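You operate a simulated robot arm through the tools that you are given. There is no shell and no other tool.

The job below is to be done with a simulated robot arm. You get a single attempt, and the scene is never put back.

JOB
Plug in the orbital sander and sand the orange panel on slow.
Fine: plug in with the mains knob off; when done, sander back, speed knob to stop, mains knob off; leave the extractor running. Set down upright: orbital sander.

The check looks at the end state, three seconds after you hand in, the way a careful person would. Anything else that was tipped, shoved, dropped, spilled or broken makes it a failure.

ROBOT AND FRAMES
A 7-joint arm with a four-finger gripper, fixed in place. Base frame: the origin is on the floor under the middle of its stand, x ahead of it, y to its left, z up; the work surface is at about z = 880. Lengths are in mm, angles in degrees, forces in N, time in s.
It reaches about 1223 mm from its shoulder. Its first joint turns from -69.0 to 172.0 degrees. Payload 3.67 kg.
The tool frame sits at the grasp point between the pads (the TCP): z along the fingers, y along the line on which they close. The tips reach 28 mm beyond it. The gripper opens to 112 mm; its body begins 73 mm behind the TCP.
Orientation is told as [roll, pitch, yaw] about the base's x, y, z axes, in that order, counted from this pose: with the fingers straight down and closing along the base's y, the tool's x points along the base's -x, its y along +y and its z along -z.

CONTROLS
- The arm moves only by the tool servo_tool. Its argument "motion" is a list of rows, each an object of numbers (a shift or turn left out is 0, a gripper value left out holds the last): "dx", "dy", "dz": the shift along the base's x, y, z in units of 500 mm (1.0 is 500 mm); "rx", "ry", "rz": the turn, a rotation vector about the base's x, y, z in units of 60 degrees (1.0 is 60 degrees); "hand": the gripper command, from -1 (shut) to 1 (fully open), values between in proportion. In form: [{"dx": .., "dy": .., "dz": .., "rx": .., "ry": .., "rz": .., "hand": ..}, ...]. A call has 1 to 20 rows; each row is the pose to reach, as a shift and turn from the pose commanded when the call began. A call with a number of a shift or a turn outside -1 to 1 is refused whole. Rows are played at 5 a second. More than 50 mm and 8.6 degrees between two rows, or a gripper value outside its range, and nothing of the call is played. Where a pose cannot be reached the arm comes as near as it can. A force on the tool above 40 N (or 10 N above the force at the start of the call, whichever is more), or a blocked arm, ends the call early, and 0.2 s more pass. The fingers move at their own pace (about 102.5 mm/s each) and stop on an object; they squeeze with about 30 N. The grip force told is the motor's: it shows also when the fingers shut on nothing. Time passes only in rows, and 0.2 s behind the last, so rows that repeat a pose let the fingers close. The reply holds the time, the measured pose of the TCP, the force on the tool along the base axes, the opening and the grip force, in the units named above and with some noise, with the torque about the TCP (base axes, N m) and any sound that the robot's microphone picked up.
- Cameras (640 x 400 px; columns grow to the right, rows downward): "scene" is fixed at [399.9, 650.4, 1629.1]; the picture's right is [-0.93, -0.38, 0.00], its down [-0.24, 0.59, -0.77] and it looks along [0.29, -0.71, -0.64] (base axes); focal length 327 px, centre (320, 200). "wrist" rides on the gripper at [60, -18, -104] in the tool frame; the picture's right is [0.29, 0.96, 0.00], its down [-0.80, 0.24, -0.55] and it looks along [-0.53, 0.16, 0.83] (tool axes); focal length 234 px, centre (320, 200).
- snapshot(camera): a new picture of that camera. It takes no simulated time.
- move_column(by): slides the trunk up (or, below 0, down) by that many mm; the arm rides with it, the base frame stays. It gives what a move gives, with no picture.
- pixel_to_xyz(camera, pixels): for up to 12 pixels [column, row] of the newest picture of that camera ("zoom" is the newest enlarged one), the place [x, y, z] in the base frame of the surface seen there, good to about 3 mm. It takes no simulated time.
- inspect(camera, box): a new picture of the part [left, top, right, bottom] of that camera's present view, enlarged. It takes no simulated time.
- sign_off(): hands the job in; it is judged then, once.

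Open the gripper and draw the arm clear of the work before you hand the job in, unless the task says otherwise.

The tools are called by a JSON object that holds its "op" and its "data". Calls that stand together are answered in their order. servo_tool: Moves the arm, as the interface text tells. Its arguments: {"type":"object","properties":{"motion":{"type":"array","items":{"type":"object","properties":{"dx":{"type":"number"},"dy":{"type":"number"},"dz":{"type":"number"},"rx":{"type":"number"},"ry":{"type":"number"},"rz":{"type":"number"},"hand":{"type":"number"}}}}},"required":["motion"]} The other tools are called the same way: move_column (by) moves the trunk up or down; snapshot (camera) takes a picture; pixel_to_xyz (camera, pixels) gives the place of the surface under pixels of a picture; inspect (camera, box) takes an enlarged picture of a part of a camera's view; sign_off () hands the job in.

At the start:

```text
clock: 0.0
tcp_pos: [548.8, -488.7, 1241.8]
ee_rot: [0.0, 0.0, 0.0]
force: [0.1, 0.0, 0.5]
ft_torque: [-0.02, -0.01, 0.0]
finger_gap: 112.0
grip_force: 0.0
trunk travel left (down, up): [-625.0, 215.0]
```

scene: 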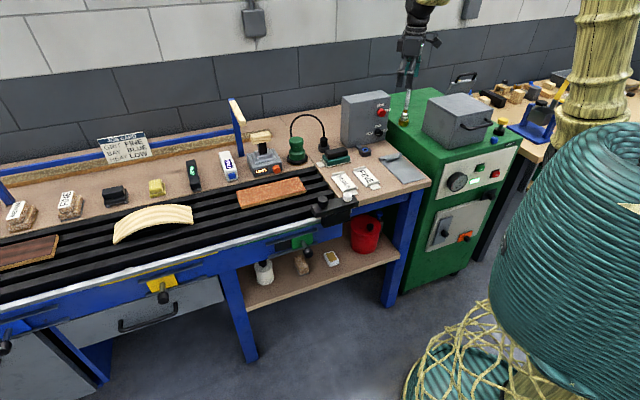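
wrist: 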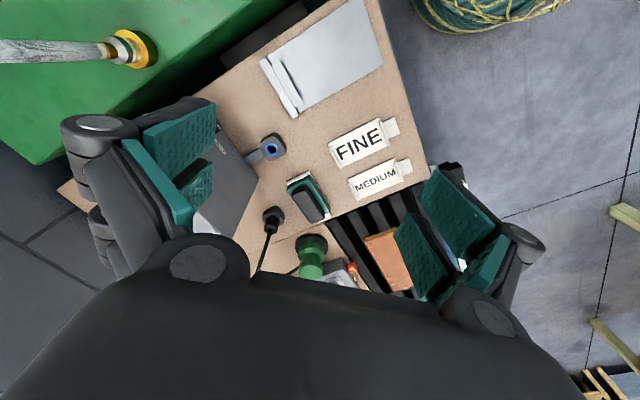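

I start by looking closer at the bench area with the sander, panels and control boxes.

{"op": "inspect", "data": {"camera": "scene", "box": [230, 80, 440, 220]}}

{"op": "inspect", "data": {"camera": "scene", "box": [0, 110, 240, 270]}}

{"op": "inspect", "data": {"camera": "scene", "box": [380, 60, 560, 180]}}

```text
2.86 times, centred on (335, 150) of scene
```

zoom: 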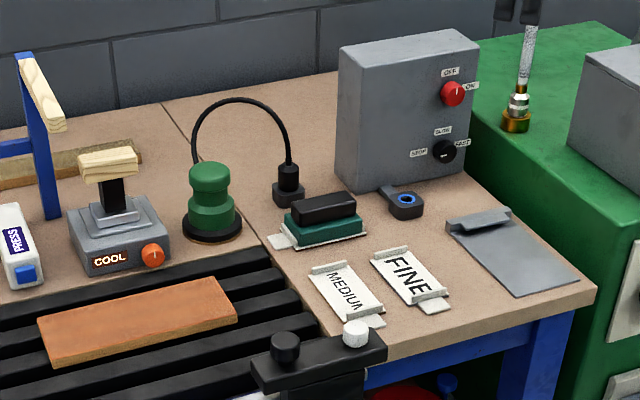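

```text
2.50 times, centred on (120, 190) of scene
```

zoom: 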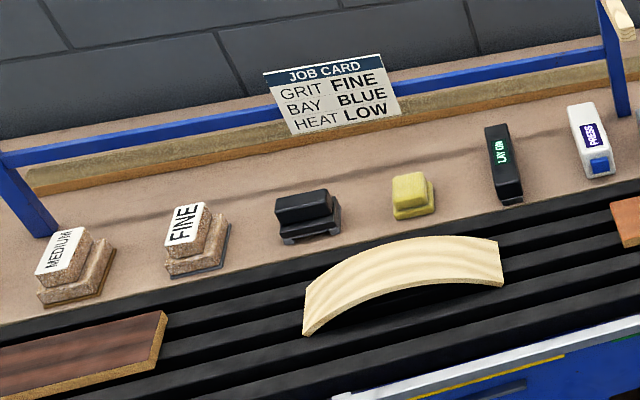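

```text
3.33 times, centred on (470, 120) of scene
```

zoom: 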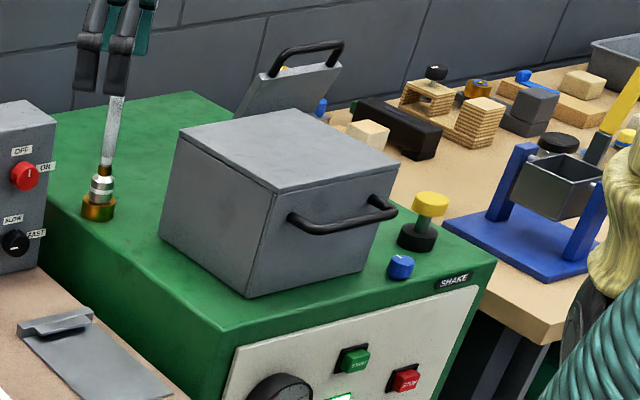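

I look closer still at the sander, plug, socket, knob box and the panel.

{"op": "inspect", "data": {"camera": "scene", "box": [270, 100, 350, 170]}}

{"op": "inspect", "data": {"camera": "scene", "box": [335, 85, 415, 165]}}

{"op": "inspect", "data": {"camera": "scene", "box": [225, 160, 385, 260]}}

{"op": "inspect", "data": {"camera": "scene", "box": [400, 120, 540, 290]}}

{"op": "inspect", "data": {"camera": "scene", "box": [220, 200, 420, 310]}}

{"op": "inspect", "data": {"camera": "scene", "box": [0, 220, 240, 400]}}

{"op": "inspect", "data": {"camera": "scene", "box": [430, 0, 640, 160]}}

{"op": "inspect", "data": {"camera": "wrist", "box": [220, 60, 460, 300]}}

```text
5.71 times, centred on (310, 135) of scene
```

zoom: 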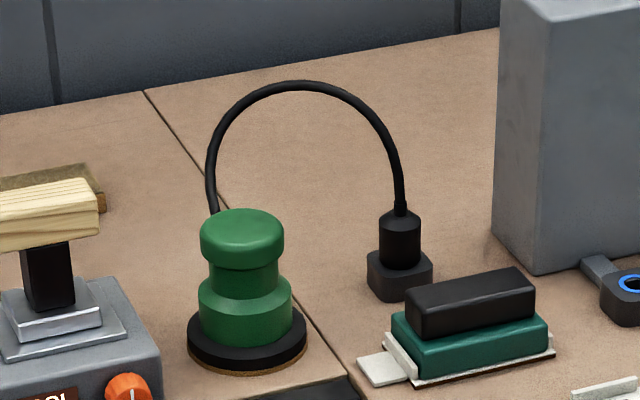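

```text
5.00 times, centred on (375, 125) of scene
```

zoom: 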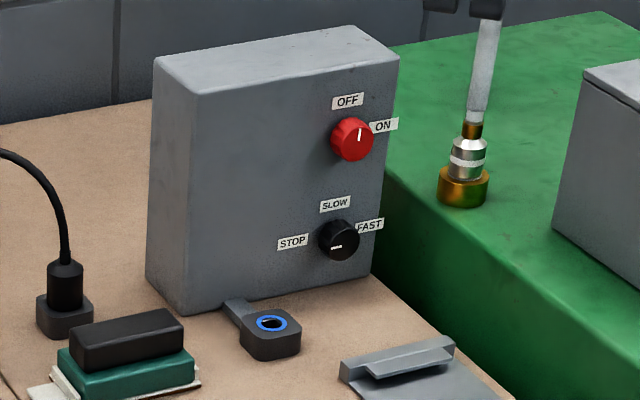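

```text
4.00 times, centred on (305, 210) of scene
```

zoom: 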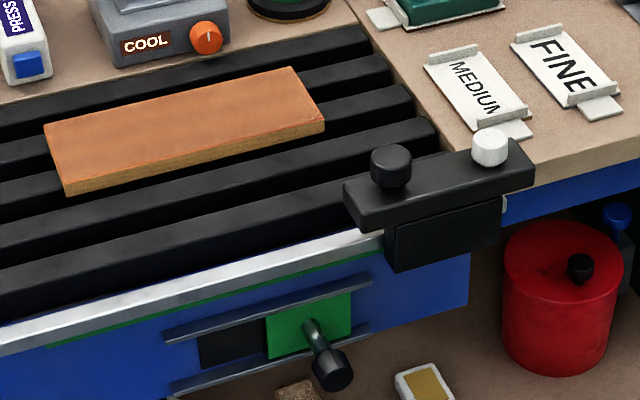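

```text
2.35 times, centred on (470, 205) of scene
```

zoom: 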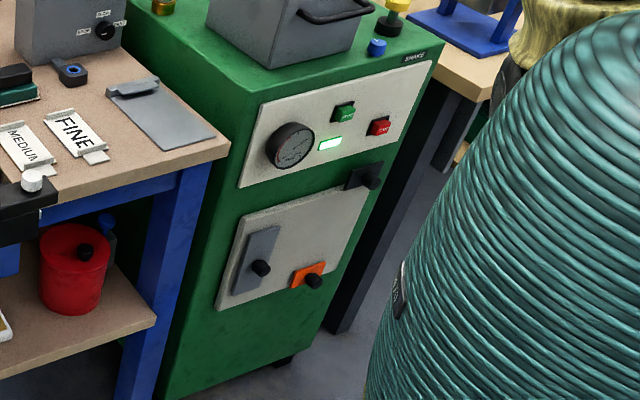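

```text
3.20 times, centred on (320, 255) of scene
```

zoom: 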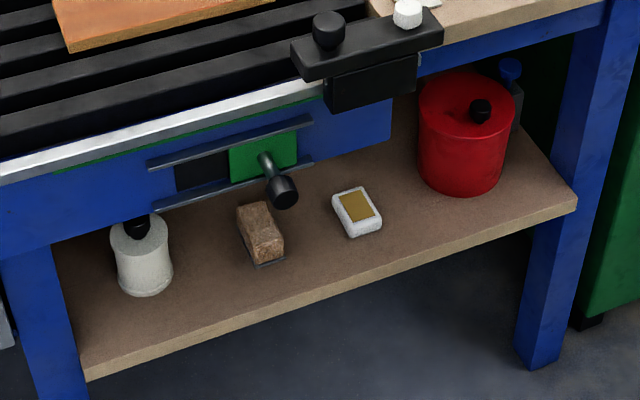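

```text
2.22 times, centred on (120, 310) of scene
```

zoom: 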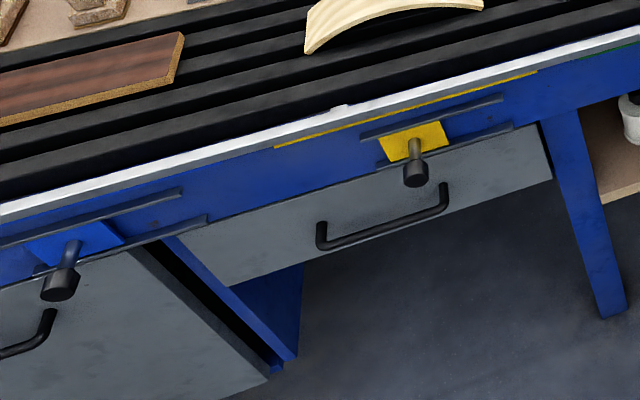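

```text
2.50 times, centred on (535, 80) of scene
```

zoom: 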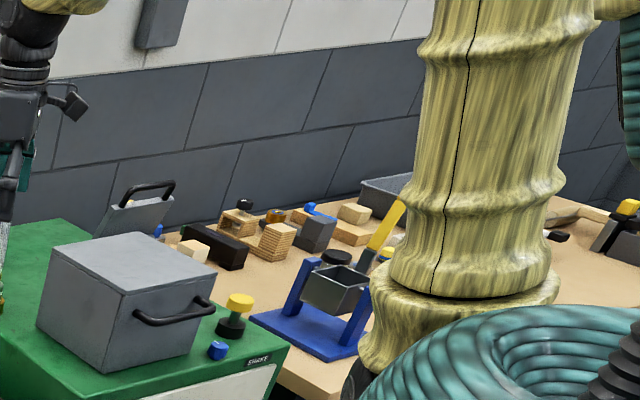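

```text
1.67 times, centred on (340, 180) of wrist
```

zoom: 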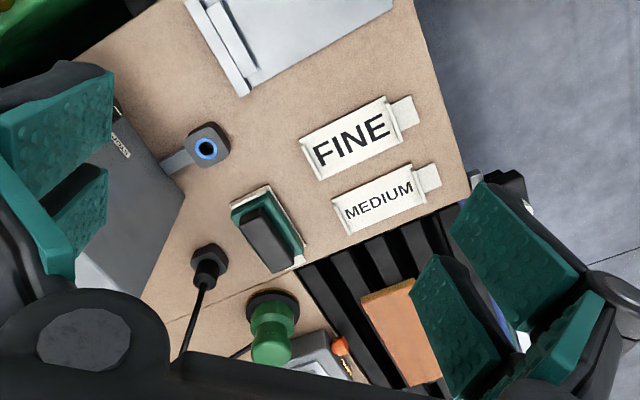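

I query positions of key features: sander, plug, socket, knobs, panel, and the rod on the green cabinet.

{"op": "snapshot", "data": {"camera": "scene"}}

{"op": "pixel_to_xyz", "data": {"camera": "scene", "pixels": [[297, 140], [298, 158], [321, 141], [320, 148], [365, 150], [379, 112], [377, 130], [363, 151], [240, 193], [302, 181], [240, 207], [306, 190]]}}

{"op": "pixel_to_xyz", "data": {"camera": "scene", "pixels": [[404, 118], [405, 105], [408, 90], [410, 75], [412, 60], [345, 100], [390, 92], [386, 140], [344, 145], [305, 118], [322, 137], [298, 147]]}}

{"op": "pixel_to_xyz", "data": {"camera": "scene", "pixels": [[322, 200], [347, 195], [335, 205], [303, 242], [335, 157], [258, 150], [276, 170], [262, 140], [430, 180], [308, 192], [292, 165], [270, 130]]}}

```text
taken
```

scene: 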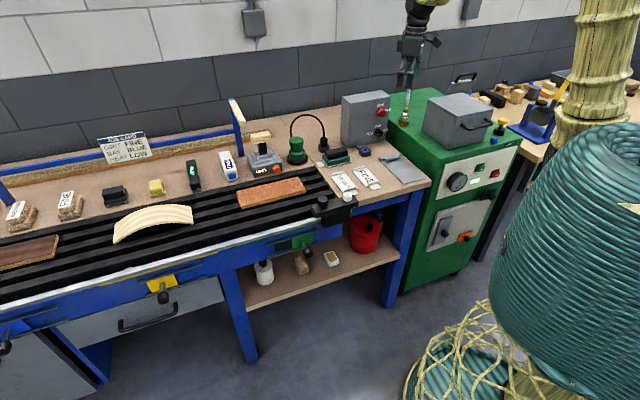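

```text
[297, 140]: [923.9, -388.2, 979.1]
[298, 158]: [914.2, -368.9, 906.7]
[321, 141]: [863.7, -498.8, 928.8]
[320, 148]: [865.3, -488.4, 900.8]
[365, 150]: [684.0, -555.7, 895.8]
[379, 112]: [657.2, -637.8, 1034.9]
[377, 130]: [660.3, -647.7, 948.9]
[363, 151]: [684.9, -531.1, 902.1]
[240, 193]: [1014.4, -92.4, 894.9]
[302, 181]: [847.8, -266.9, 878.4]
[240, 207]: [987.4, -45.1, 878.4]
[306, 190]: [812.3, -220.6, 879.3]
```

```text
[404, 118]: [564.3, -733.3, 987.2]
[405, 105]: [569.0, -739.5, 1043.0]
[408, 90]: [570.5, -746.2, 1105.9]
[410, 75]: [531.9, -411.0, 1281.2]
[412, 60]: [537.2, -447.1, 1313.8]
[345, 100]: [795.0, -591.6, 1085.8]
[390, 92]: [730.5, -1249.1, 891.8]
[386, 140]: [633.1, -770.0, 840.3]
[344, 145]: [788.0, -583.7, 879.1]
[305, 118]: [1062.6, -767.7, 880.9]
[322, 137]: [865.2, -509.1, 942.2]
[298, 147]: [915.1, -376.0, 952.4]
```

```text
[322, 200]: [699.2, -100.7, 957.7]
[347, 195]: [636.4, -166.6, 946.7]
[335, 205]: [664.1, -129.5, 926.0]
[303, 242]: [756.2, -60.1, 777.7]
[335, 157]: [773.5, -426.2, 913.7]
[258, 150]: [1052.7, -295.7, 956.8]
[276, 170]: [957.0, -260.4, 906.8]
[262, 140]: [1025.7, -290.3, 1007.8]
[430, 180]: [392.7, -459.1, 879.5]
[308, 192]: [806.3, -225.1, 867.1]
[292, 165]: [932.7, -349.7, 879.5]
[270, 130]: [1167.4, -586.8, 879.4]
```

First a still move, to hear what the microphone picks up and check the readings.

{"op": "servo_tool", "data": {"motion": [{"dx": 0, "dy": 0, "dz": 0, "hand": 1}, {"dx": 0, "dy": 0, "dz": 0, "hand": 1}]}}

{"op": "inspect", "data": {"camera": "scene", "box": [225, 165, 325, 225]}}

```text
clock: 0.6
tcp_pos: [548.4, -487.9, 1242.0]
ee_rot: [-0.1, 0.0, 0.1]
force: [0.1, 0.2, 0.2]
ft_torque: [0.01, 0.02, 0.02]
finger_gap: 112.0
grip_force: 0.0
trunk travel left (down, up): [-625.0, 215.0]
```

```text
6.40 times, centred on (275, 195) of scene
```

zoom: 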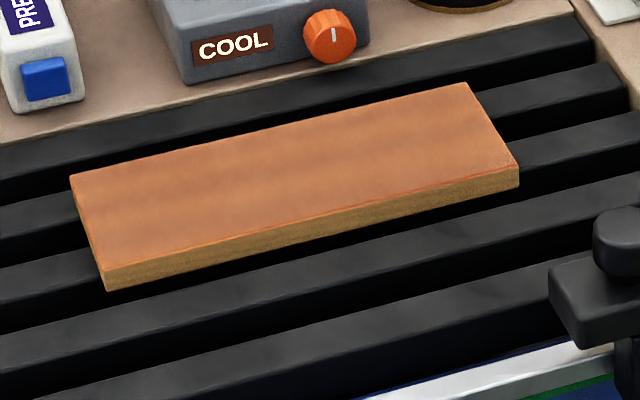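

No running sound was heard, so I need to find out whether the extractor runs. I get the panel corners from this zoom first.

{"op": "pixel_to_xyz", "data": {"camera": "zoom", "pixels": [[75, 180], [462, 88], [513, 167], [112, 264], [300, 180], [112, 282], [515, 182], [330, 35], [610, 240], [590, 280], [560, 120], [440, 230]]}}

{"op": "inspect", "data": {"camera": "scene", "box": [300, 180, 370, 230]}}

```text
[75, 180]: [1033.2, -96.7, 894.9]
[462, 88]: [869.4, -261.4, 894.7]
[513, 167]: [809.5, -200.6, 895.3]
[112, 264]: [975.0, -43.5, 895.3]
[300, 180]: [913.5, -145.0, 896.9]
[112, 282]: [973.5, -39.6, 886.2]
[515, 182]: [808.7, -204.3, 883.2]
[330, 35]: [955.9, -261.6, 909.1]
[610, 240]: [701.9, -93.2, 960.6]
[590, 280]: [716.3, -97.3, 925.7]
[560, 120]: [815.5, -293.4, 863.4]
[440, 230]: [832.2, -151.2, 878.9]
```

```text
8.00 times, centred on (335, 205) of scene
```

zoom: 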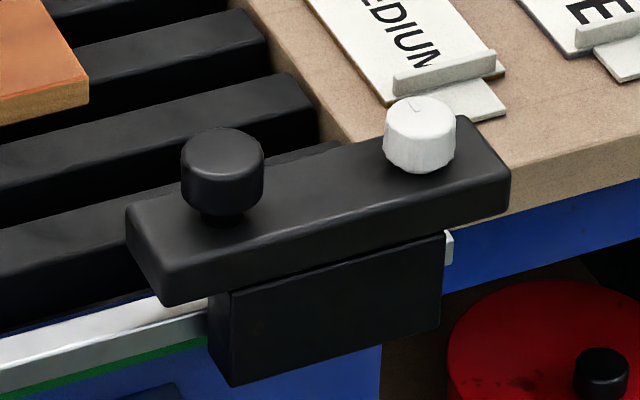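

The bench is turned about 45° to the base axes. I query the box face, socket, plug and button block more carefully.

{"op": "inspect", "data": {"camera": "scene", "box": [335, 85, 415, 165]}}

{"op": "pixel_to_xyz", "data": {"camera": "zoom", "pixels": [[200, 120], [320, 90], [210, 290], [360, 270], [352, 140], [340, 240], [272, 322], [260, 345], [250, 330], [295, 330], [232, 302], [360, 60]]}}

{"op": "pixel_to_xyz", "data": {"camera": "zoom", "pixels": [[334, 138], [370, 138], [352, 122], [352, 158], [323, 240], [355, 243], [338, 222], [340, 258], [65, 270], [65, 300], [50, 320], [85, 320]]}}

```text
5.00 times, centred on (375, 125) of scene
```

zoom: 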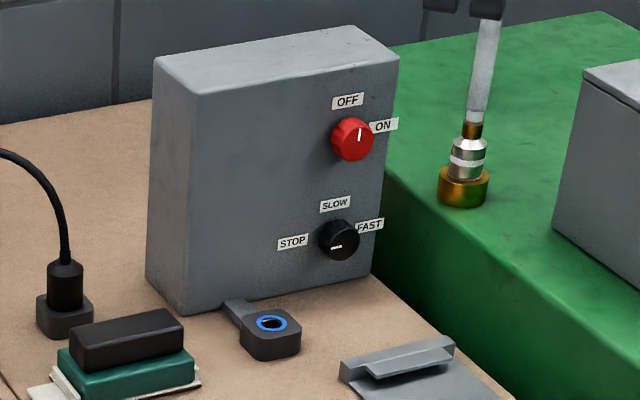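

```text
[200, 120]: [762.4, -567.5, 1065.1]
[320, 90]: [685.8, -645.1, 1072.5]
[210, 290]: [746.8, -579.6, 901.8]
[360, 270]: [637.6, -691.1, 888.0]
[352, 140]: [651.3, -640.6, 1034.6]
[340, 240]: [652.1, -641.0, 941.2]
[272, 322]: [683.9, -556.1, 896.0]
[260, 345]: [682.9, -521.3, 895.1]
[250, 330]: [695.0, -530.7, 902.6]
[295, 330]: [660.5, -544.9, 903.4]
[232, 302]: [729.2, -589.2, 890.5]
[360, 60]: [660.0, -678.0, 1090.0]
```

```text
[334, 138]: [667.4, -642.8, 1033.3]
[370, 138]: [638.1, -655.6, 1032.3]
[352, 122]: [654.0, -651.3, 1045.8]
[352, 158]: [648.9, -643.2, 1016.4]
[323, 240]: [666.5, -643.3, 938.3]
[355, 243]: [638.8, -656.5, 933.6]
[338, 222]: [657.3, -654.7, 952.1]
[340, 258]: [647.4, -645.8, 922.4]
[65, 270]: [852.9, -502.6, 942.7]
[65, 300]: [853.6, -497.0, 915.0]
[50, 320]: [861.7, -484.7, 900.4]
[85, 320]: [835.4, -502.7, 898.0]
```

The green cabinet with gauge, START/STOP and a "SHAKE" knob may be the dust extractor; I zoom on its panel, and on the gates.

{"op": "inspect", "data": {"camera": "scene", "box": [435, 140, 525, 200]}}

{"op": "inspect", "data": {"camera": "scene", "box": [480, 110, 530, 145]}}

{"op": "inspect", "data": {"camera": "scene", "box": [265, 220, 335, 270]}}

{"op": "inspect", "data": {"camera": "scene", "box": [130, 260, 220, 310]}}

{"op": "inspect", "data": {"camera": "scene", "box": [0, 290, 100, 370]}}

{"op": "inspect", "data": {"camera": "scene", "box": [220, 90, 290, 140]}}

```text
6.67 times, centred on (480, 170) of scene
```

zoom: 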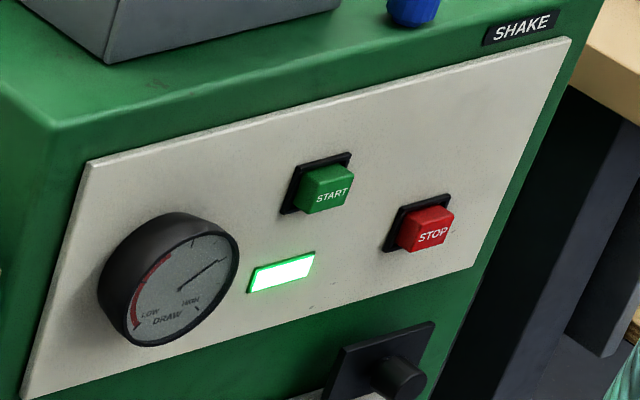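

```text
11.43 times, centred on (505, 128) of scene
```

zoom: 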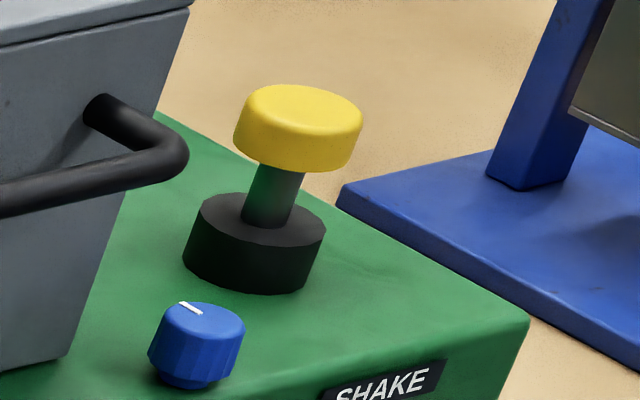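

```text
8.00 times, centred on (300, 245) of scene
```

zoom: 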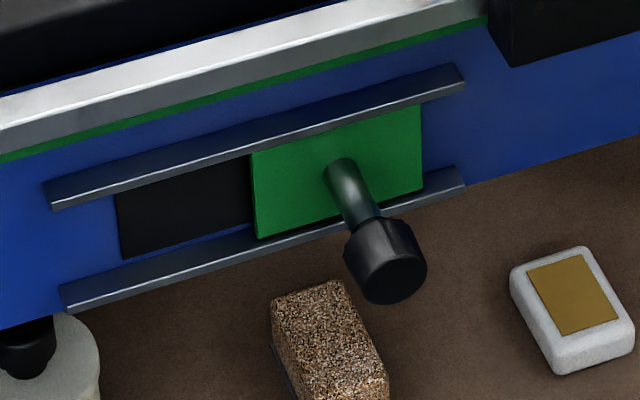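

```text
7.11 times, centred on (175, 285) of scene
```

zoom: 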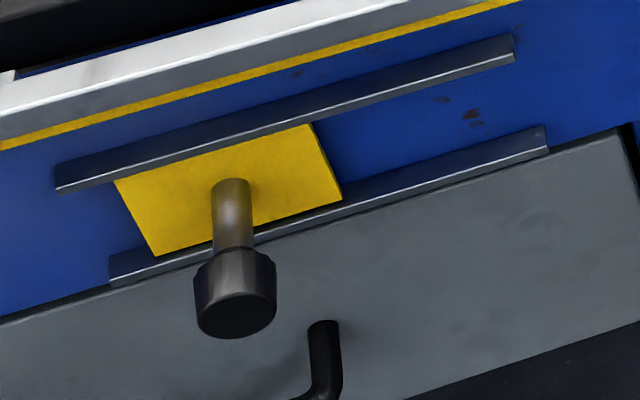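

```text
5.00 times, centred on (50, 330) of scene
```

zoom: 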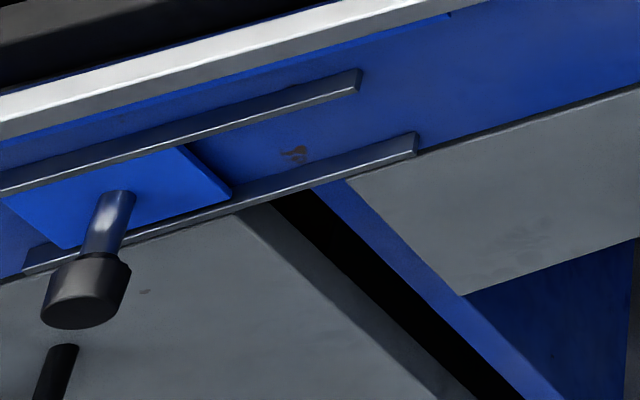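

```text
8.00 times, centred on (255, 115) of scene
```

zoom: 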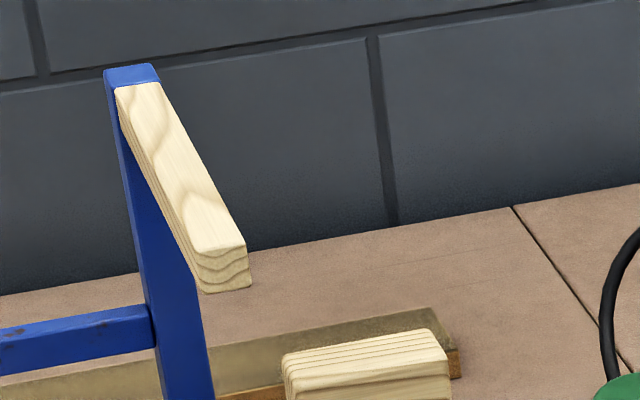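

The extractor is running (green lamp lit, draw gauge up) and the green bay gate is open, so these stay as they are. I turn the hand 45° to line up with the bench and move over the plug area for a close look.

{"op": "servo_tool", "data": {"motion": [{"dx": 0.058, "dz": -0.02, "rz": -0.094, "hand": 1}, {"dx": 0.116, "dz": -0.04, "rz": -0.1875}, {"dx": 0.173, "dz": -0.06, "rz": -0.281}, {"dx": 0.231, "dz": -0.08, "rz": -0.375}, {"dx": 0.289, "dz": -0.1, "rz": -0.469}, {"dx": 0.347, "dz": -0.12, "rz": -0.5625}, {"dx": 0.405, "dz": -0.14, "rz": -0.656}, {"dx": 0.4625, "dz": -0.16, "rz": -0.75}]}}

{"op": "snapshot", "data": {"camera": "wrist"}}

{"op": "snapshot", "data": {"camera": "scene"}}

```text
clock: 2.4
tcp_pos: [780.3, -489.1, 1157.8]
ee_rot: [0.0, 0.1, -45.1]
force: [1.2, -0.2, 0.2]
ft_torque: [0.0, 0.06, -0.02]
finger_gap: 111.6
grip_force: 0.0
trunk travel left (down, up): [-625.0, 215.0]
```

```text
taken
```

wrist: 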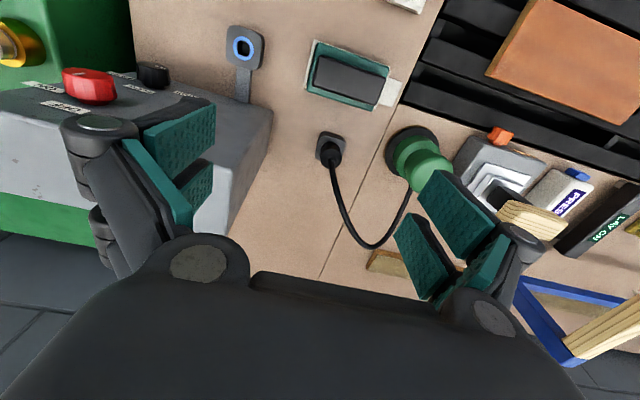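

```text
taken
```

scene: 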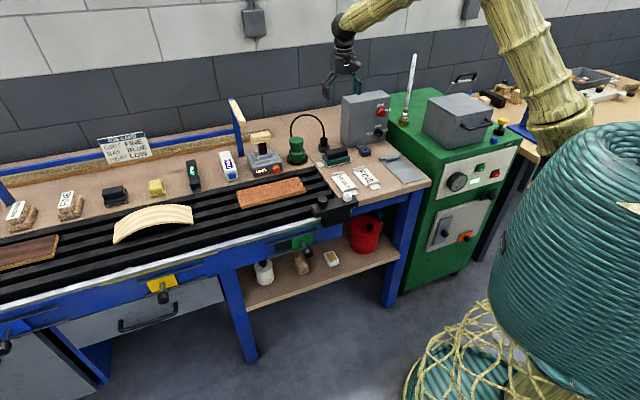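

The wrist view shows the plug at (330,148), the sander at (420,155), and the socket at (243,47). I zoom in on them.

{"op": "inspect", "data": {"camera": "wrist", "box": [290, 100, 480, 260]}}

{"op": "inspect", "data": {"camera": "wrist", "box": [200, 10, 300, 110]}}

{"op": "inspect", "data": {"camera": "wrist", "box": [0, 40, 220, 160]}}

{"op": "pixel_to_xyz", "data": {"camera": "wrist", "pixels": [[243, 47], [330, 148], [340, 155], [422, 165], [410, 140], [405, 155], [88, 85], [152, 73], [244, 80], [318, 140], [345, 145], [420, 128]]}}

```text
2.50 times, centred on (385, 180) of wrist
```

zoom: 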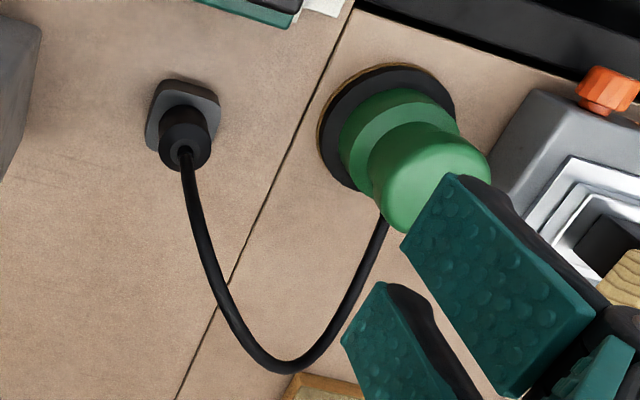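

```text
4.00 times, centred on (250, 60) of wrist
```

zoom: 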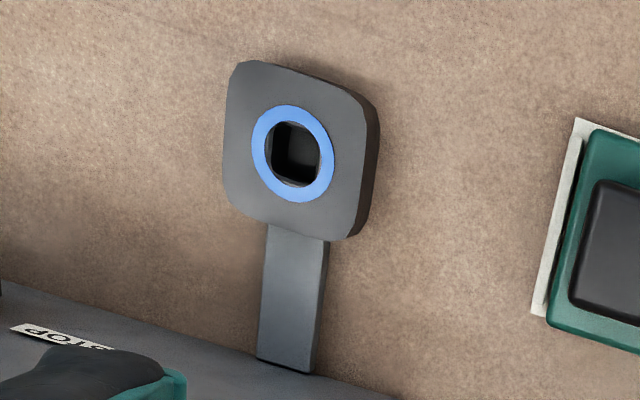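

```text
2.91 times, centred on (110, 100) of wrist
```

zoom: 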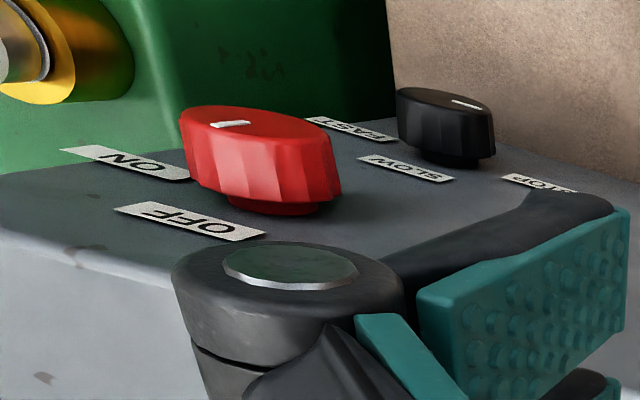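

```text
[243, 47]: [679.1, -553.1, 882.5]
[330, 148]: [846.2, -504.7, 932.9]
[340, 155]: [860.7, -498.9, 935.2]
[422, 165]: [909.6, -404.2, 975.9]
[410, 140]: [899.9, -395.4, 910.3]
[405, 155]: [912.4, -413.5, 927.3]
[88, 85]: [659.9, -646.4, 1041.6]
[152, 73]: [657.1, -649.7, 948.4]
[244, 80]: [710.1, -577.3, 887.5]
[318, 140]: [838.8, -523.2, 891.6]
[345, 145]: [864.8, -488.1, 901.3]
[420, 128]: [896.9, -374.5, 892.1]
```

I zoom the scene camera on the two knobs to read the pointer marks.

{"op": "inspect", "data": {"camera": "scene", "box": [366, 98, 396, 142]}}

{"op": "inspect", "data": {"camera": "wrist", "box": [50, 55, 130, 105]}}

```text
9.09 times, centred on (381, 120) of scene
```

zoom: 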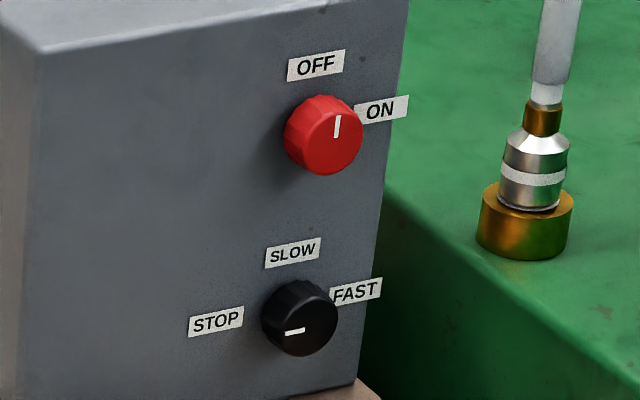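

```text
8.00 times, centred on (90, 80) of wrist
```

zoom: 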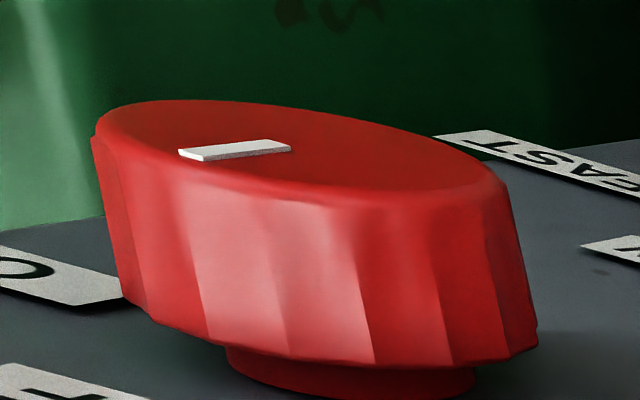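

Marks: mains points at OFF, speed points at STOP. I take exact positions of the knobs and labels from the zoom.

{"op": "inspect", "data": {"camera": "scene", "box": [366, 98, 396, 142]}}

{"op": "pixel_to_xyz", "data": {"camera": "zoom", "pixels": [[315, 66], [381, 109], [292, 252], [357, 290], [215, 320], [330, 138], [337, 125], [303, 330], [294, 331], [290, 140], [310, 170], [355, 150]]}}

```text
9.09 times, centred on (381, 120) of scene
```

zoom: 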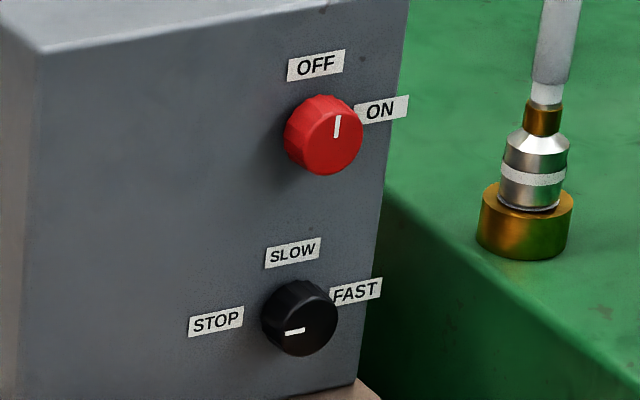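

```text
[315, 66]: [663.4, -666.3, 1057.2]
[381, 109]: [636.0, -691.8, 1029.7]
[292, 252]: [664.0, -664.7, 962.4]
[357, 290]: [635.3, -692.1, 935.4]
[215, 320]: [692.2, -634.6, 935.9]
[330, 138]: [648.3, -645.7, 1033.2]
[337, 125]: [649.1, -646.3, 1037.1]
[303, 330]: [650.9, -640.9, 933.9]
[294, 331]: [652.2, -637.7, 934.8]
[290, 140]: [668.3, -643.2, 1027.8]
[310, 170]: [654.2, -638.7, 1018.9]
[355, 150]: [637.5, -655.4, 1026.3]
```

I now measure the sander and the plug more exactly from zoomed scene views before approaching.

{"op": "inspect", "data": {"camera": "scene", "box": [270, 110, 350, 170]}}

{"op": "pixel_to_xyz", "data": {"camera": "zoom", "pixels": [[212, 180], [212, 155], [260, 190], [165, 195], [212, 230], [165, 250], [260, 250], [212, 290], [160, 290], [275, 280], [178, 140], [248, 148]]}}

{"op": "pixel_to_xyz", "data": {"camera": "zoom", "pixels": [[400, 135], [382, 160], [420, 160], [400, 175], [375, 205], [430, 205], [400, 230], [370, 190], [436, 190], [401, 120], [400, 190], [212, 310]]}}

```text
6.67 times, centred on (310, 140) of scene
```

zoom: 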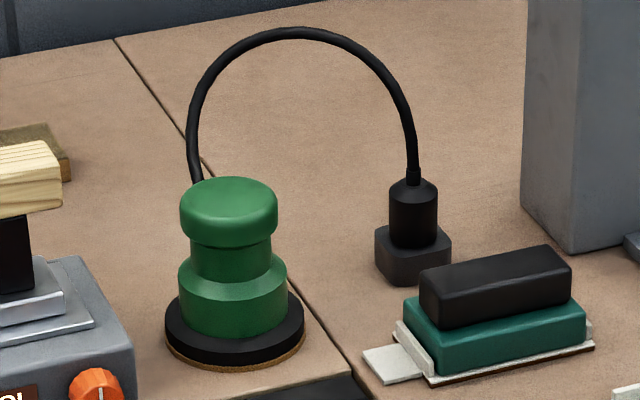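

```text
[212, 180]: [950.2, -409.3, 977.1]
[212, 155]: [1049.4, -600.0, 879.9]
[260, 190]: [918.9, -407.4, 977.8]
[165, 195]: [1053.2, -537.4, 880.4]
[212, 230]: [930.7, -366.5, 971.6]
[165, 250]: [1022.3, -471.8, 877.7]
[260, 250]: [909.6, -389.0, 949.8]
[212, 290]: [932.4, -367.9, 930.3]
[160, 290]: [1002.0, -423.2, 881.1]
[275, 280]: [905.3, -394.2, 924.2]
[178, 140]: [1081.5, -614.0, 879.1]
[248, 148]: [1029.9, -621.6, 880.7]
```

```text
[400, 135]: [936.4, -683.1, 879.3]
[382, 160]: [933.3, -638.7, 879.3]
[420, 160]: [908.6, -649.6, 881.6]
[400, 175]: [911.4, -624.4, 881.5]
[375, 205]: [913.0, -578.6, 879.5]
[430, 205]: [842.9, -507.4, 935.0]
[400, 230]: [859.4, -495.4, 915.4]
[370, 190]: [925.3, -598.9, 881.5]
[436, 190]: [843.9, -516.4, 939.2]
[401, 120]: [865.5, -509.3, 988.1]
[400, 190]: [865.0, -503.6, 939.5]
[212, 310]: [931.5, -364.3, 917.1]
```

Plug axis is about (856,-511), sander axis about (929,-388). I tilt the hand 45° towards the wall and move to a pre-grasp point before the plug, gripper narrowed to about 70 mm.

{"op": "servo_tool", "data": {"motion": [{"dx": 0.006, "dy": 0.009, "dz": -0.038, "rx": -0.066, "ry": -0.066, "hand": 0.25}, {"dx": 0.012, "dy": 0.018, "dz": -0.076, "rx": -0.1325, "ry": -0.1325}, {"dx": 0.018, "dy": 0.027, "dz": -0.114, "rx": -0.199, "ry": -0.199}, {"dx": 0.024, "dy": 0.036, "dz": -0.152, "rx": -0.265, "ry": -0.265}, {"dx": 0.03, "dy": 0.045, "dz": -0.19, "rx": -0.331, "ry": -0.331}, {"dx": 0.036, "dy": 0.054, "dz": -0.228, "rx": -0.398, "ry": -0.398}, {"dx": 0.04, "dy": 0.06, "dz": -0.266, "rx": -0.464, "ry": -0.464}, {"dx": 0.042, "dy": 0.065, "dz": -0.29, "rx": -0.53, "ry": -0.53}]}}

{"op": "snapshot", "data": {"camera": "wrist"}}

{"op": "snapshot", "data": {"camera": "scene"}}

```text
clock: 4.2
tcp_pos: [800.1, -456.2, 1016.2]
ee_rot: [-0.1, -45.1, -44.9]
force: [0.4, 1.8, -0.1]
ft_torque: [0.0, 0.0, -0.03]
finger_gap: 70.0
grip_force: 0.1
trunk travel left (down, up): [-625.0, 215.0]
```

```text
taken
```

wrist: 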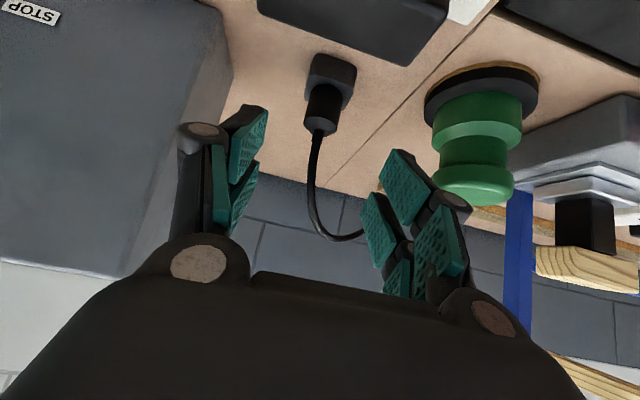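

```text
taken
```

scene: 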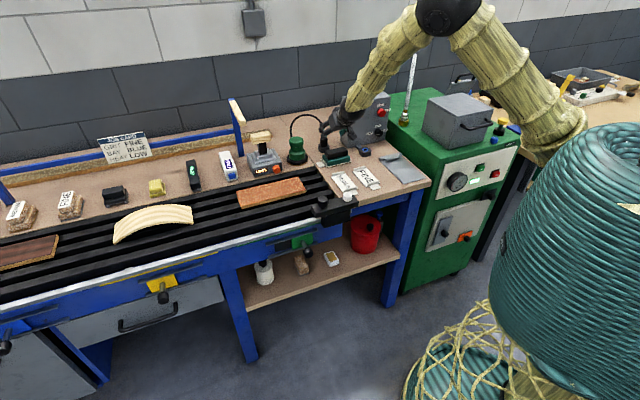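

The plug is seen at (325,95) upside down between the fingers. I zoom and measure it.

{"op": "inspect", "data": {"camera": "wrist", "box": [270, 40, 390, 150]}}

{"op": "pixel_to_xyz", "data": {"camera": "zoom", "pixels": [[215, 95], [290, 130], [380, 110], [250, 190], [290, 200], [340, 190], [260, 240], [290, 255], [325, 240], [280, 330], [290, 60], [340, 75]]}}

{"op": "pixel_to_xyz", "data": {"camera": "wrist", "pixels": [[425, 110], [480, 95], [540, 90], [432, 140], [478, 130], [523, 135], [480, 160], [435, 190], [475, 190], [514, 190], [475, 175], [465, 70]]}}

```text
3.64 times, centred on (330, 95) of wrist
```

zoom: 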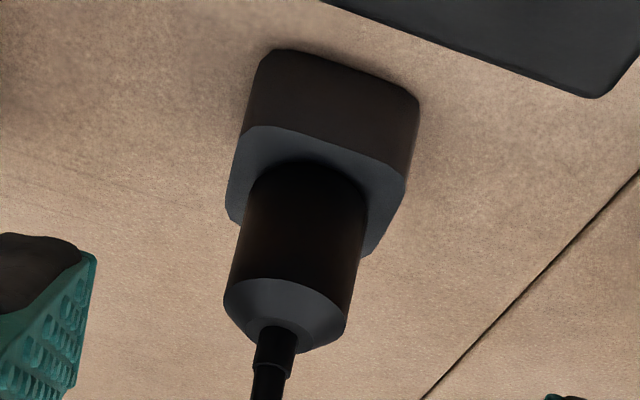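

```text
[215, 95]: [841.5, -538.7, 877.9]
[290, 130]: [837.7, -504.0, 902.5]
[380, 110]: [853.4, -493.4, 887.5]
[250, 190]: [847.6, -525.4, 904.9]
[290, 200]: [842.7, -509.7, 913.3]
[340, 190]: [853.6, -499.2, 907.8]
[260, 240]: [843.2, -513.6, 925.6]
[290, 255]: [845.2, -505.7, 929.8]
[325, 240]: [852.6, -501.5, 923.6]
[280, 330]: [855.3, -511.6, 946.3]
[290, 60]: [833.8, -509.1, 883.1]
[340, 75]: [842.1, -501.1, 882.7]
```

```text
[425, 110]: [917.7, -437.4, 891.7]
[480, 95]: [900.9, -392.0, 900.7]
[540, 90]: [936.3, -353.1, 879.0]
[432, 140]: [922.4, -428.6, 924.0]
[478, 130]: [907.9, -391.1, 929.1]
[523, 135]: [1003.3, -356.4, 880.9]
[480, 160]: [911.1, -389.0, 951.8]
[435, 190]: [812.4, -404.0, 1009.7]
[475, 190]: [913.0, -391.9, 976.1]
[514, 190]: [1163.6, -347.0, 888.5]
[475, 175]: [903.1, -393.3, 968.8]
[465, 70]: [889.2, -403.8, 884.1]
```

Plug axis is about (855,-512), cylinder from z≈905 to 940. I advance along the tool axis so the TCP sits at (855,-512,936), fingers at 70 mm.

{"op": "servo_tool", "data": {"motion": [{"dx": 0.027, "dy": -0.028, "dz": -0.04}, {"dx": 0.055, "dy": -0.056, "dz": -0.08}, {"dx": 0.082, "dy": -0.084, "dz": -0.12}, {"dx": 0.11, "dy": -0.112, "dz": -0.16}, {"dx": 0.11, "dy": -0.112, "dz": -0.16}]}}

{"op": "snapshot", "data": {"camera": "wrist"}}

{"op": "inspect", "data": {"camera": "scene", "box": [270, 100, 390, 180]}}

```text
clock: 5.4
tcp_pos: [856.1, -511.0, 938.6]
ee_rot: [0.1, -45.1, -45.0]
force: [0.8, 0.1, 0.2]
ft_torque: [-0.02, 0.01, 0.0]
finger_gap: 69.7
grip_force: 0.1
trunk travel left (down, up): [-625.0, 215.0]
```

```text
taken
```

wrist: 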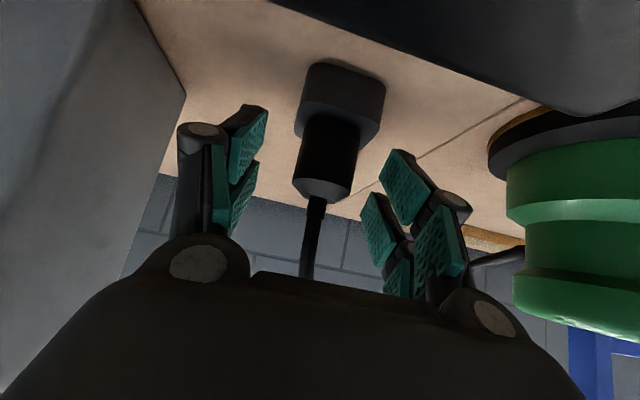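

```text
5.00 times, centred on (330, 140) of scene
```

zoom: 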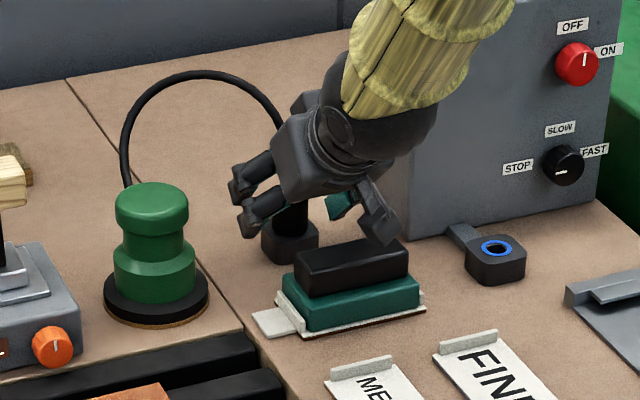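

TCP at plug-head height with the plug (col 328) midway between the pads. I close the fingers on it.

{"op": "servo_tool", "data": {"motion": [{"hand": -0.2}, {"hand": -0.5}, {"hand": -1}, {"hand": -1}, {"hand": -1}]}}

{"op": "snapshot", "data": {"camera": "wrist"}}

{"op": "inspect", "data": {"camera": "scene", "box": [270, 100, 390, 180]}}

```text
clock: 6.6
tcp_pos: [857.5, -511.0, 936.3]
ee_rot: [0.1, -44.9, -45.0]
force: [8.1, 1.3, -1.3]
ft_torque: [0.24, -0.52, -0.01]
finger_gap: 43.8
grip_force: 44.6
trunk travel left (down, up): [-625.0, 215.0]
```

```text
taken
```

wrist: 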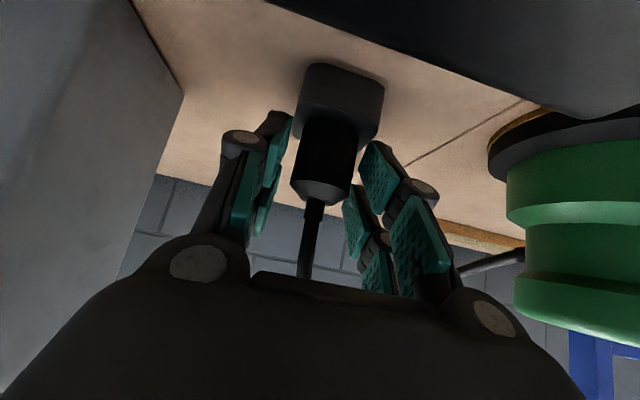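

```text
5.00 times, centred on (330, 140) of scene
```

zoom: 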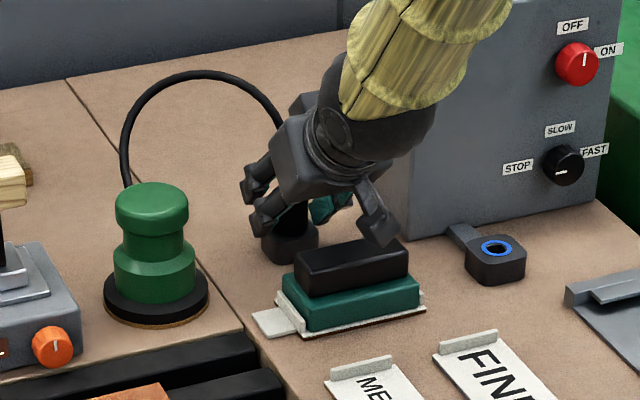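

The fingers stopped at 43.8 mm — the tips are on the square base, not the cylinder. I open, rise 14 mm and close again.

{"op": "servo_tool", "data": {"motion": [{"hand": 0.1}, {"hand": 0.1}, {"dz": 0.014, "dx": -0.003, "hand": 0.1}, {"dz": 0.028, "dx": -0.003, "hand": 0.1}, {"dz": 0.028, "dx": -0.003, "hand": -0.4}, {"dz": 0.028, "dx": -0.003, "hand": -1}, {"dz": 0.028, "dx": -0.003, "hand": -1}, {"dz": 0.028, "dx": -0.003, "hand": -1}]}}

{"op": "snapshot", "data": {"camera": "wrist"}}

```text
clock: 8.4
tcp_pos: [856.2, -510.1, 951.8]
ee_rot: [0.0, -44.9, -44.8]
force: [11.0, 8.2, 2.7]
ft_torque: [0.36, -0.47, 0.06]
finger_gap: 30.5
grip_force: 30.3
trunk travel left (down, up): [-625.0, 215.0]
```

```text
taken
```

wrist: 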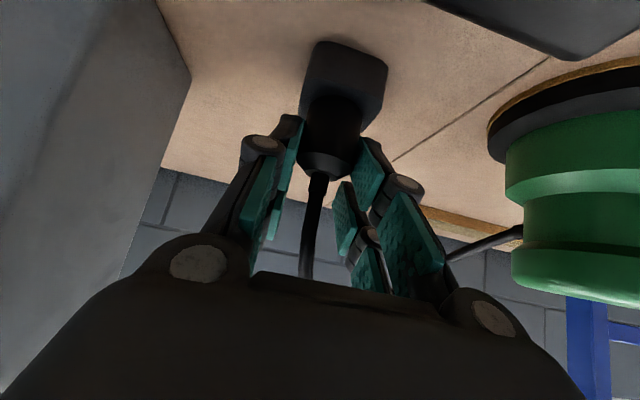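

Gap 30.5 mm: the fingers now hold the cylinder. I lift slowly 25 mm and look whether the base comes along.

{"op": "servo_tool", "data": {"motion": [{"dz": 0.01, "hand": -1}, {"dz": 0.02}, {"dz": 0.03}, {"dz": 0.04}, {"dz": 0.05}]}}

{"op": "snapshot", "data": {"camera": "wrist"}}

{"op": "inspect", "data": {"camera": "scene", "box": [270, 100, 390, 180]}}

```text
clock: 9.6
tcp_pos: [854.2, -511.2, 976.7]
ee_rot: [0.0, -45.0, -45.0]
force: [0.2, 0.5, -0.6]
ft_torque: [0.02, 0.03, 0.0]
finger_gap: 30.8
grip_force: 29.9
trunk travel left (down, up): [-625.0, 215.0]
```

```text
taken
```

wrist: 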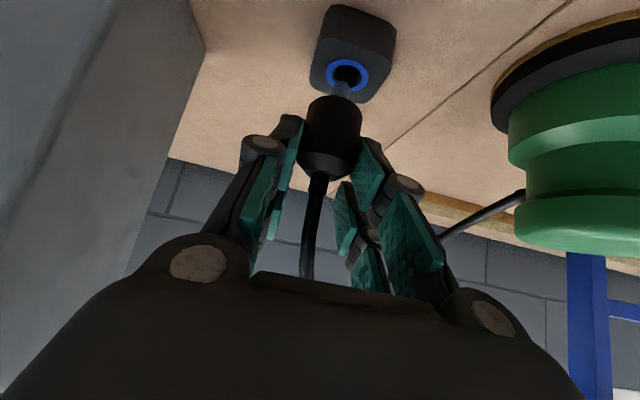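

```text
5.00 times, centred on (330, 140) of scene
```

zoom: 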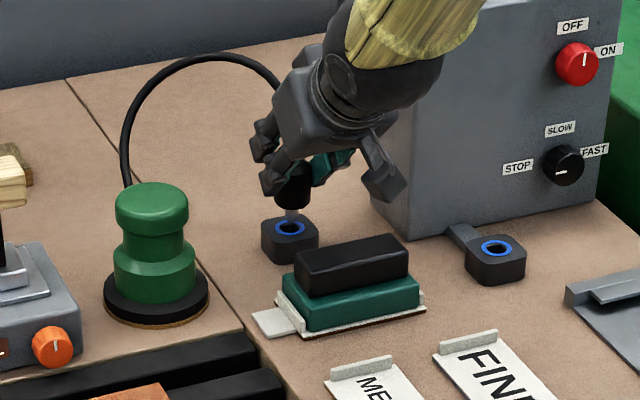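

The plug came out of a parking holder shaped like the socket; its pin is visible. I measure both holes in zooms to get the exact offset.

{"op": "inspect", "data": {"camera": "scene", "box": [308, 135, 338, 155]}}

{"op": "pixel_to_xyz", "data": {"camera": "zoom", "pixels": [[300, 300], [290, 250], [350, 250], [240, 260], [400, 260], [320, 310], [320, 230], [260, 330], [380, 330], [200, 250], [440, 240], [320, 350]]}}

{"op": "inspect", "data": {"camera": "scene", "box": [348, 140, 378, 160]}}

{"op": "pixel_to_xyz", "data": {"camera": "zoom", "pixels": [[300, 300], [290, 250], [350, 250], [240, 200], [400, 200], [320, 240], [320, 160], [260, 260], [380, 260], [200, 180], [440, 180], [320, 280]]}}

```text
16.00 times, centred on (323, 145) of scene
```

zoom: 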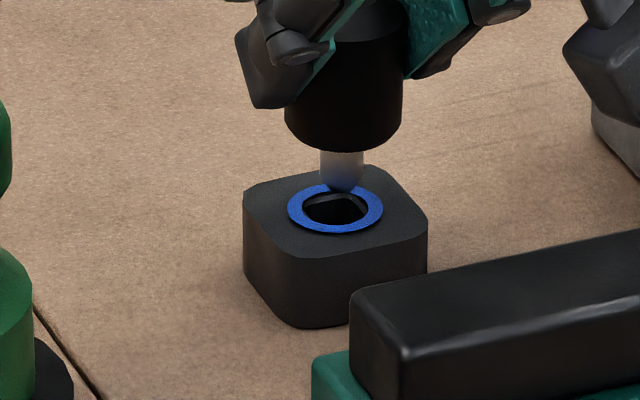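

```text
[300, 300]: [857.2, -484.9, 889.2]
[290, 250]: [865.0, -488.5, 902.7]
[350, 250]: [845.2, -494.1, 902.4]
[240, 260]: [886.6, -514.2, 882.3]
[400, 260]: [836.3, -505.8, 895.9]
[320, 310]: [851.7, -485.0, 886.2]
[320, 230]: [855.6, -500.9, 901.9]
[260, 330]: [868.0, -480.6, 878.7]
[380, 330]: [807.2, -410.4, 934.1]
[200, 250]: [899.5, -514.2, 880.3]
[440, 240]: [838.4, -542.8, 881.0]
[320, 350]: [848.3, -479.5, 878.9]
```

```text
16.00 times, centred on (363, 150) of scene
```

zoom: 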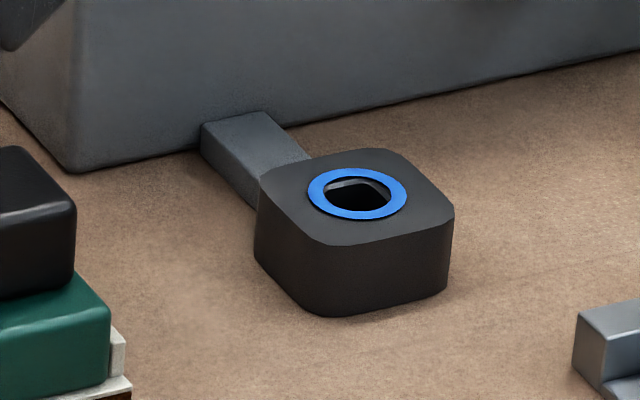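

```text
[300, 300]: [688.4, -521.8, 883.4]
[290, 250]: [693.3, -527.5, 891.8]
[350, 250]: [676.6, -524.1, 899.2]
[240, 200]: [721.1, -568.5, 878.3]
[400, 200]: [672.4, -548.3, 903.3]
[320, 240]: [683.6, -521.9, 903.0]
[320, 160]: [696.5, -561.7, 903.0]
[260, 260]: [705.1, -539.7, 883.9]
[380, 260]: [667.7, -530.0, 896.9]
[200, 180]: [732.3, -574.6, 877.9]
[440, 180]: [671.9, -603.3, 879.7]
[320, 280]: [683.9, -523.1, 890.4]
```

I measure symmetric points about both hole centres to average out noise.

{"op": "pixel_to_xyz", "data": {"camera": "zoom", "pixels": [[313, 194], [401, 194], [357, 173], [357, 215], [322, 180], [392, 208], [322, 208], [392, 180], [285, 194], [429, 194], [357, 235], [357, 155]]}}

{"op": "inspect", "data": {"camera": "scene", "box": [308, 135, 338, 155]}}

{"op": "pixel_to_xyz", "data": {"camera": "zoom", "pixels": [[293, 209], [377, 209], [300, 223], [370, 195], [300, 195], [370, 223], [268, 209], [402, 209], [275, 230], [395, 188], [275, 190], [395, 228]]}}

```text
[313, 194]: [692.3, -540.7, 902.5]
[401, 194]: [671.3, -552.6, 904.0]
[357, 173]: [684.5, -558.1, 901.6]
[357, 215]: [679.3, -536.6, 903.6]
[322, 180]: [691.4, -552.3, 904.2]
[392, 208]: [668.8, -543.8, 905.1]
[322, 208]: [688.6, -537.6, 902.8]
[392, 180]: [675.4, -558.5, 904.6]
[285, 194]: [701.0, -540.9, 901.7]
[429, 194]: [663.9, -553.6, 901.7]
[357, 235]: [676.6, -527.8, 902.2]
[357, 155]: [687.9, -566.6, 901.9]
```

```text
16.00 times, centred on (323, 145) of scene
```

zoom: 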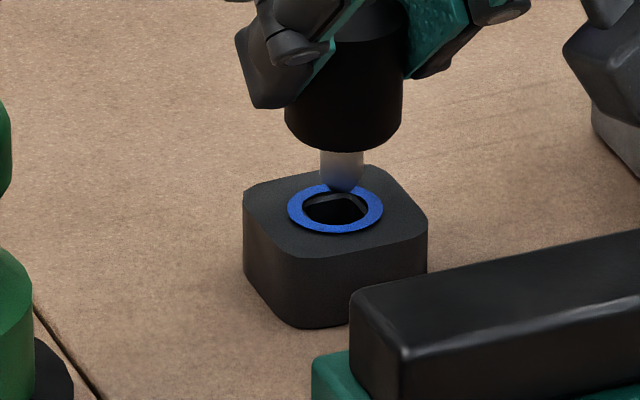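

```text
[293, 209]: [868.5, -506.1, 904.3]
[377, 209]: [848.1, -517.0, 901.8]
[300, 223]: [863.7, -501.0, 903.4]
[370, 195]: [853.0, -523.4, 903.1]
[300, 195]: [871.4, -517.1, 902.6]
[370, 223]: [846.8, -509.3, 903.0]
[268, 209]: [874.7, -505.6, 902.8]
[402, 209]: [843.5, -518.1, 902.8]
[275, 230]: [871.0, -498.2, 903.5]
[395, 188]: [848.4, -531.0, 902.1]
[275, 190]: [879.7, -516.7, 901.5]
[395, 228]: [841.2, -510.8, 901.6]
```

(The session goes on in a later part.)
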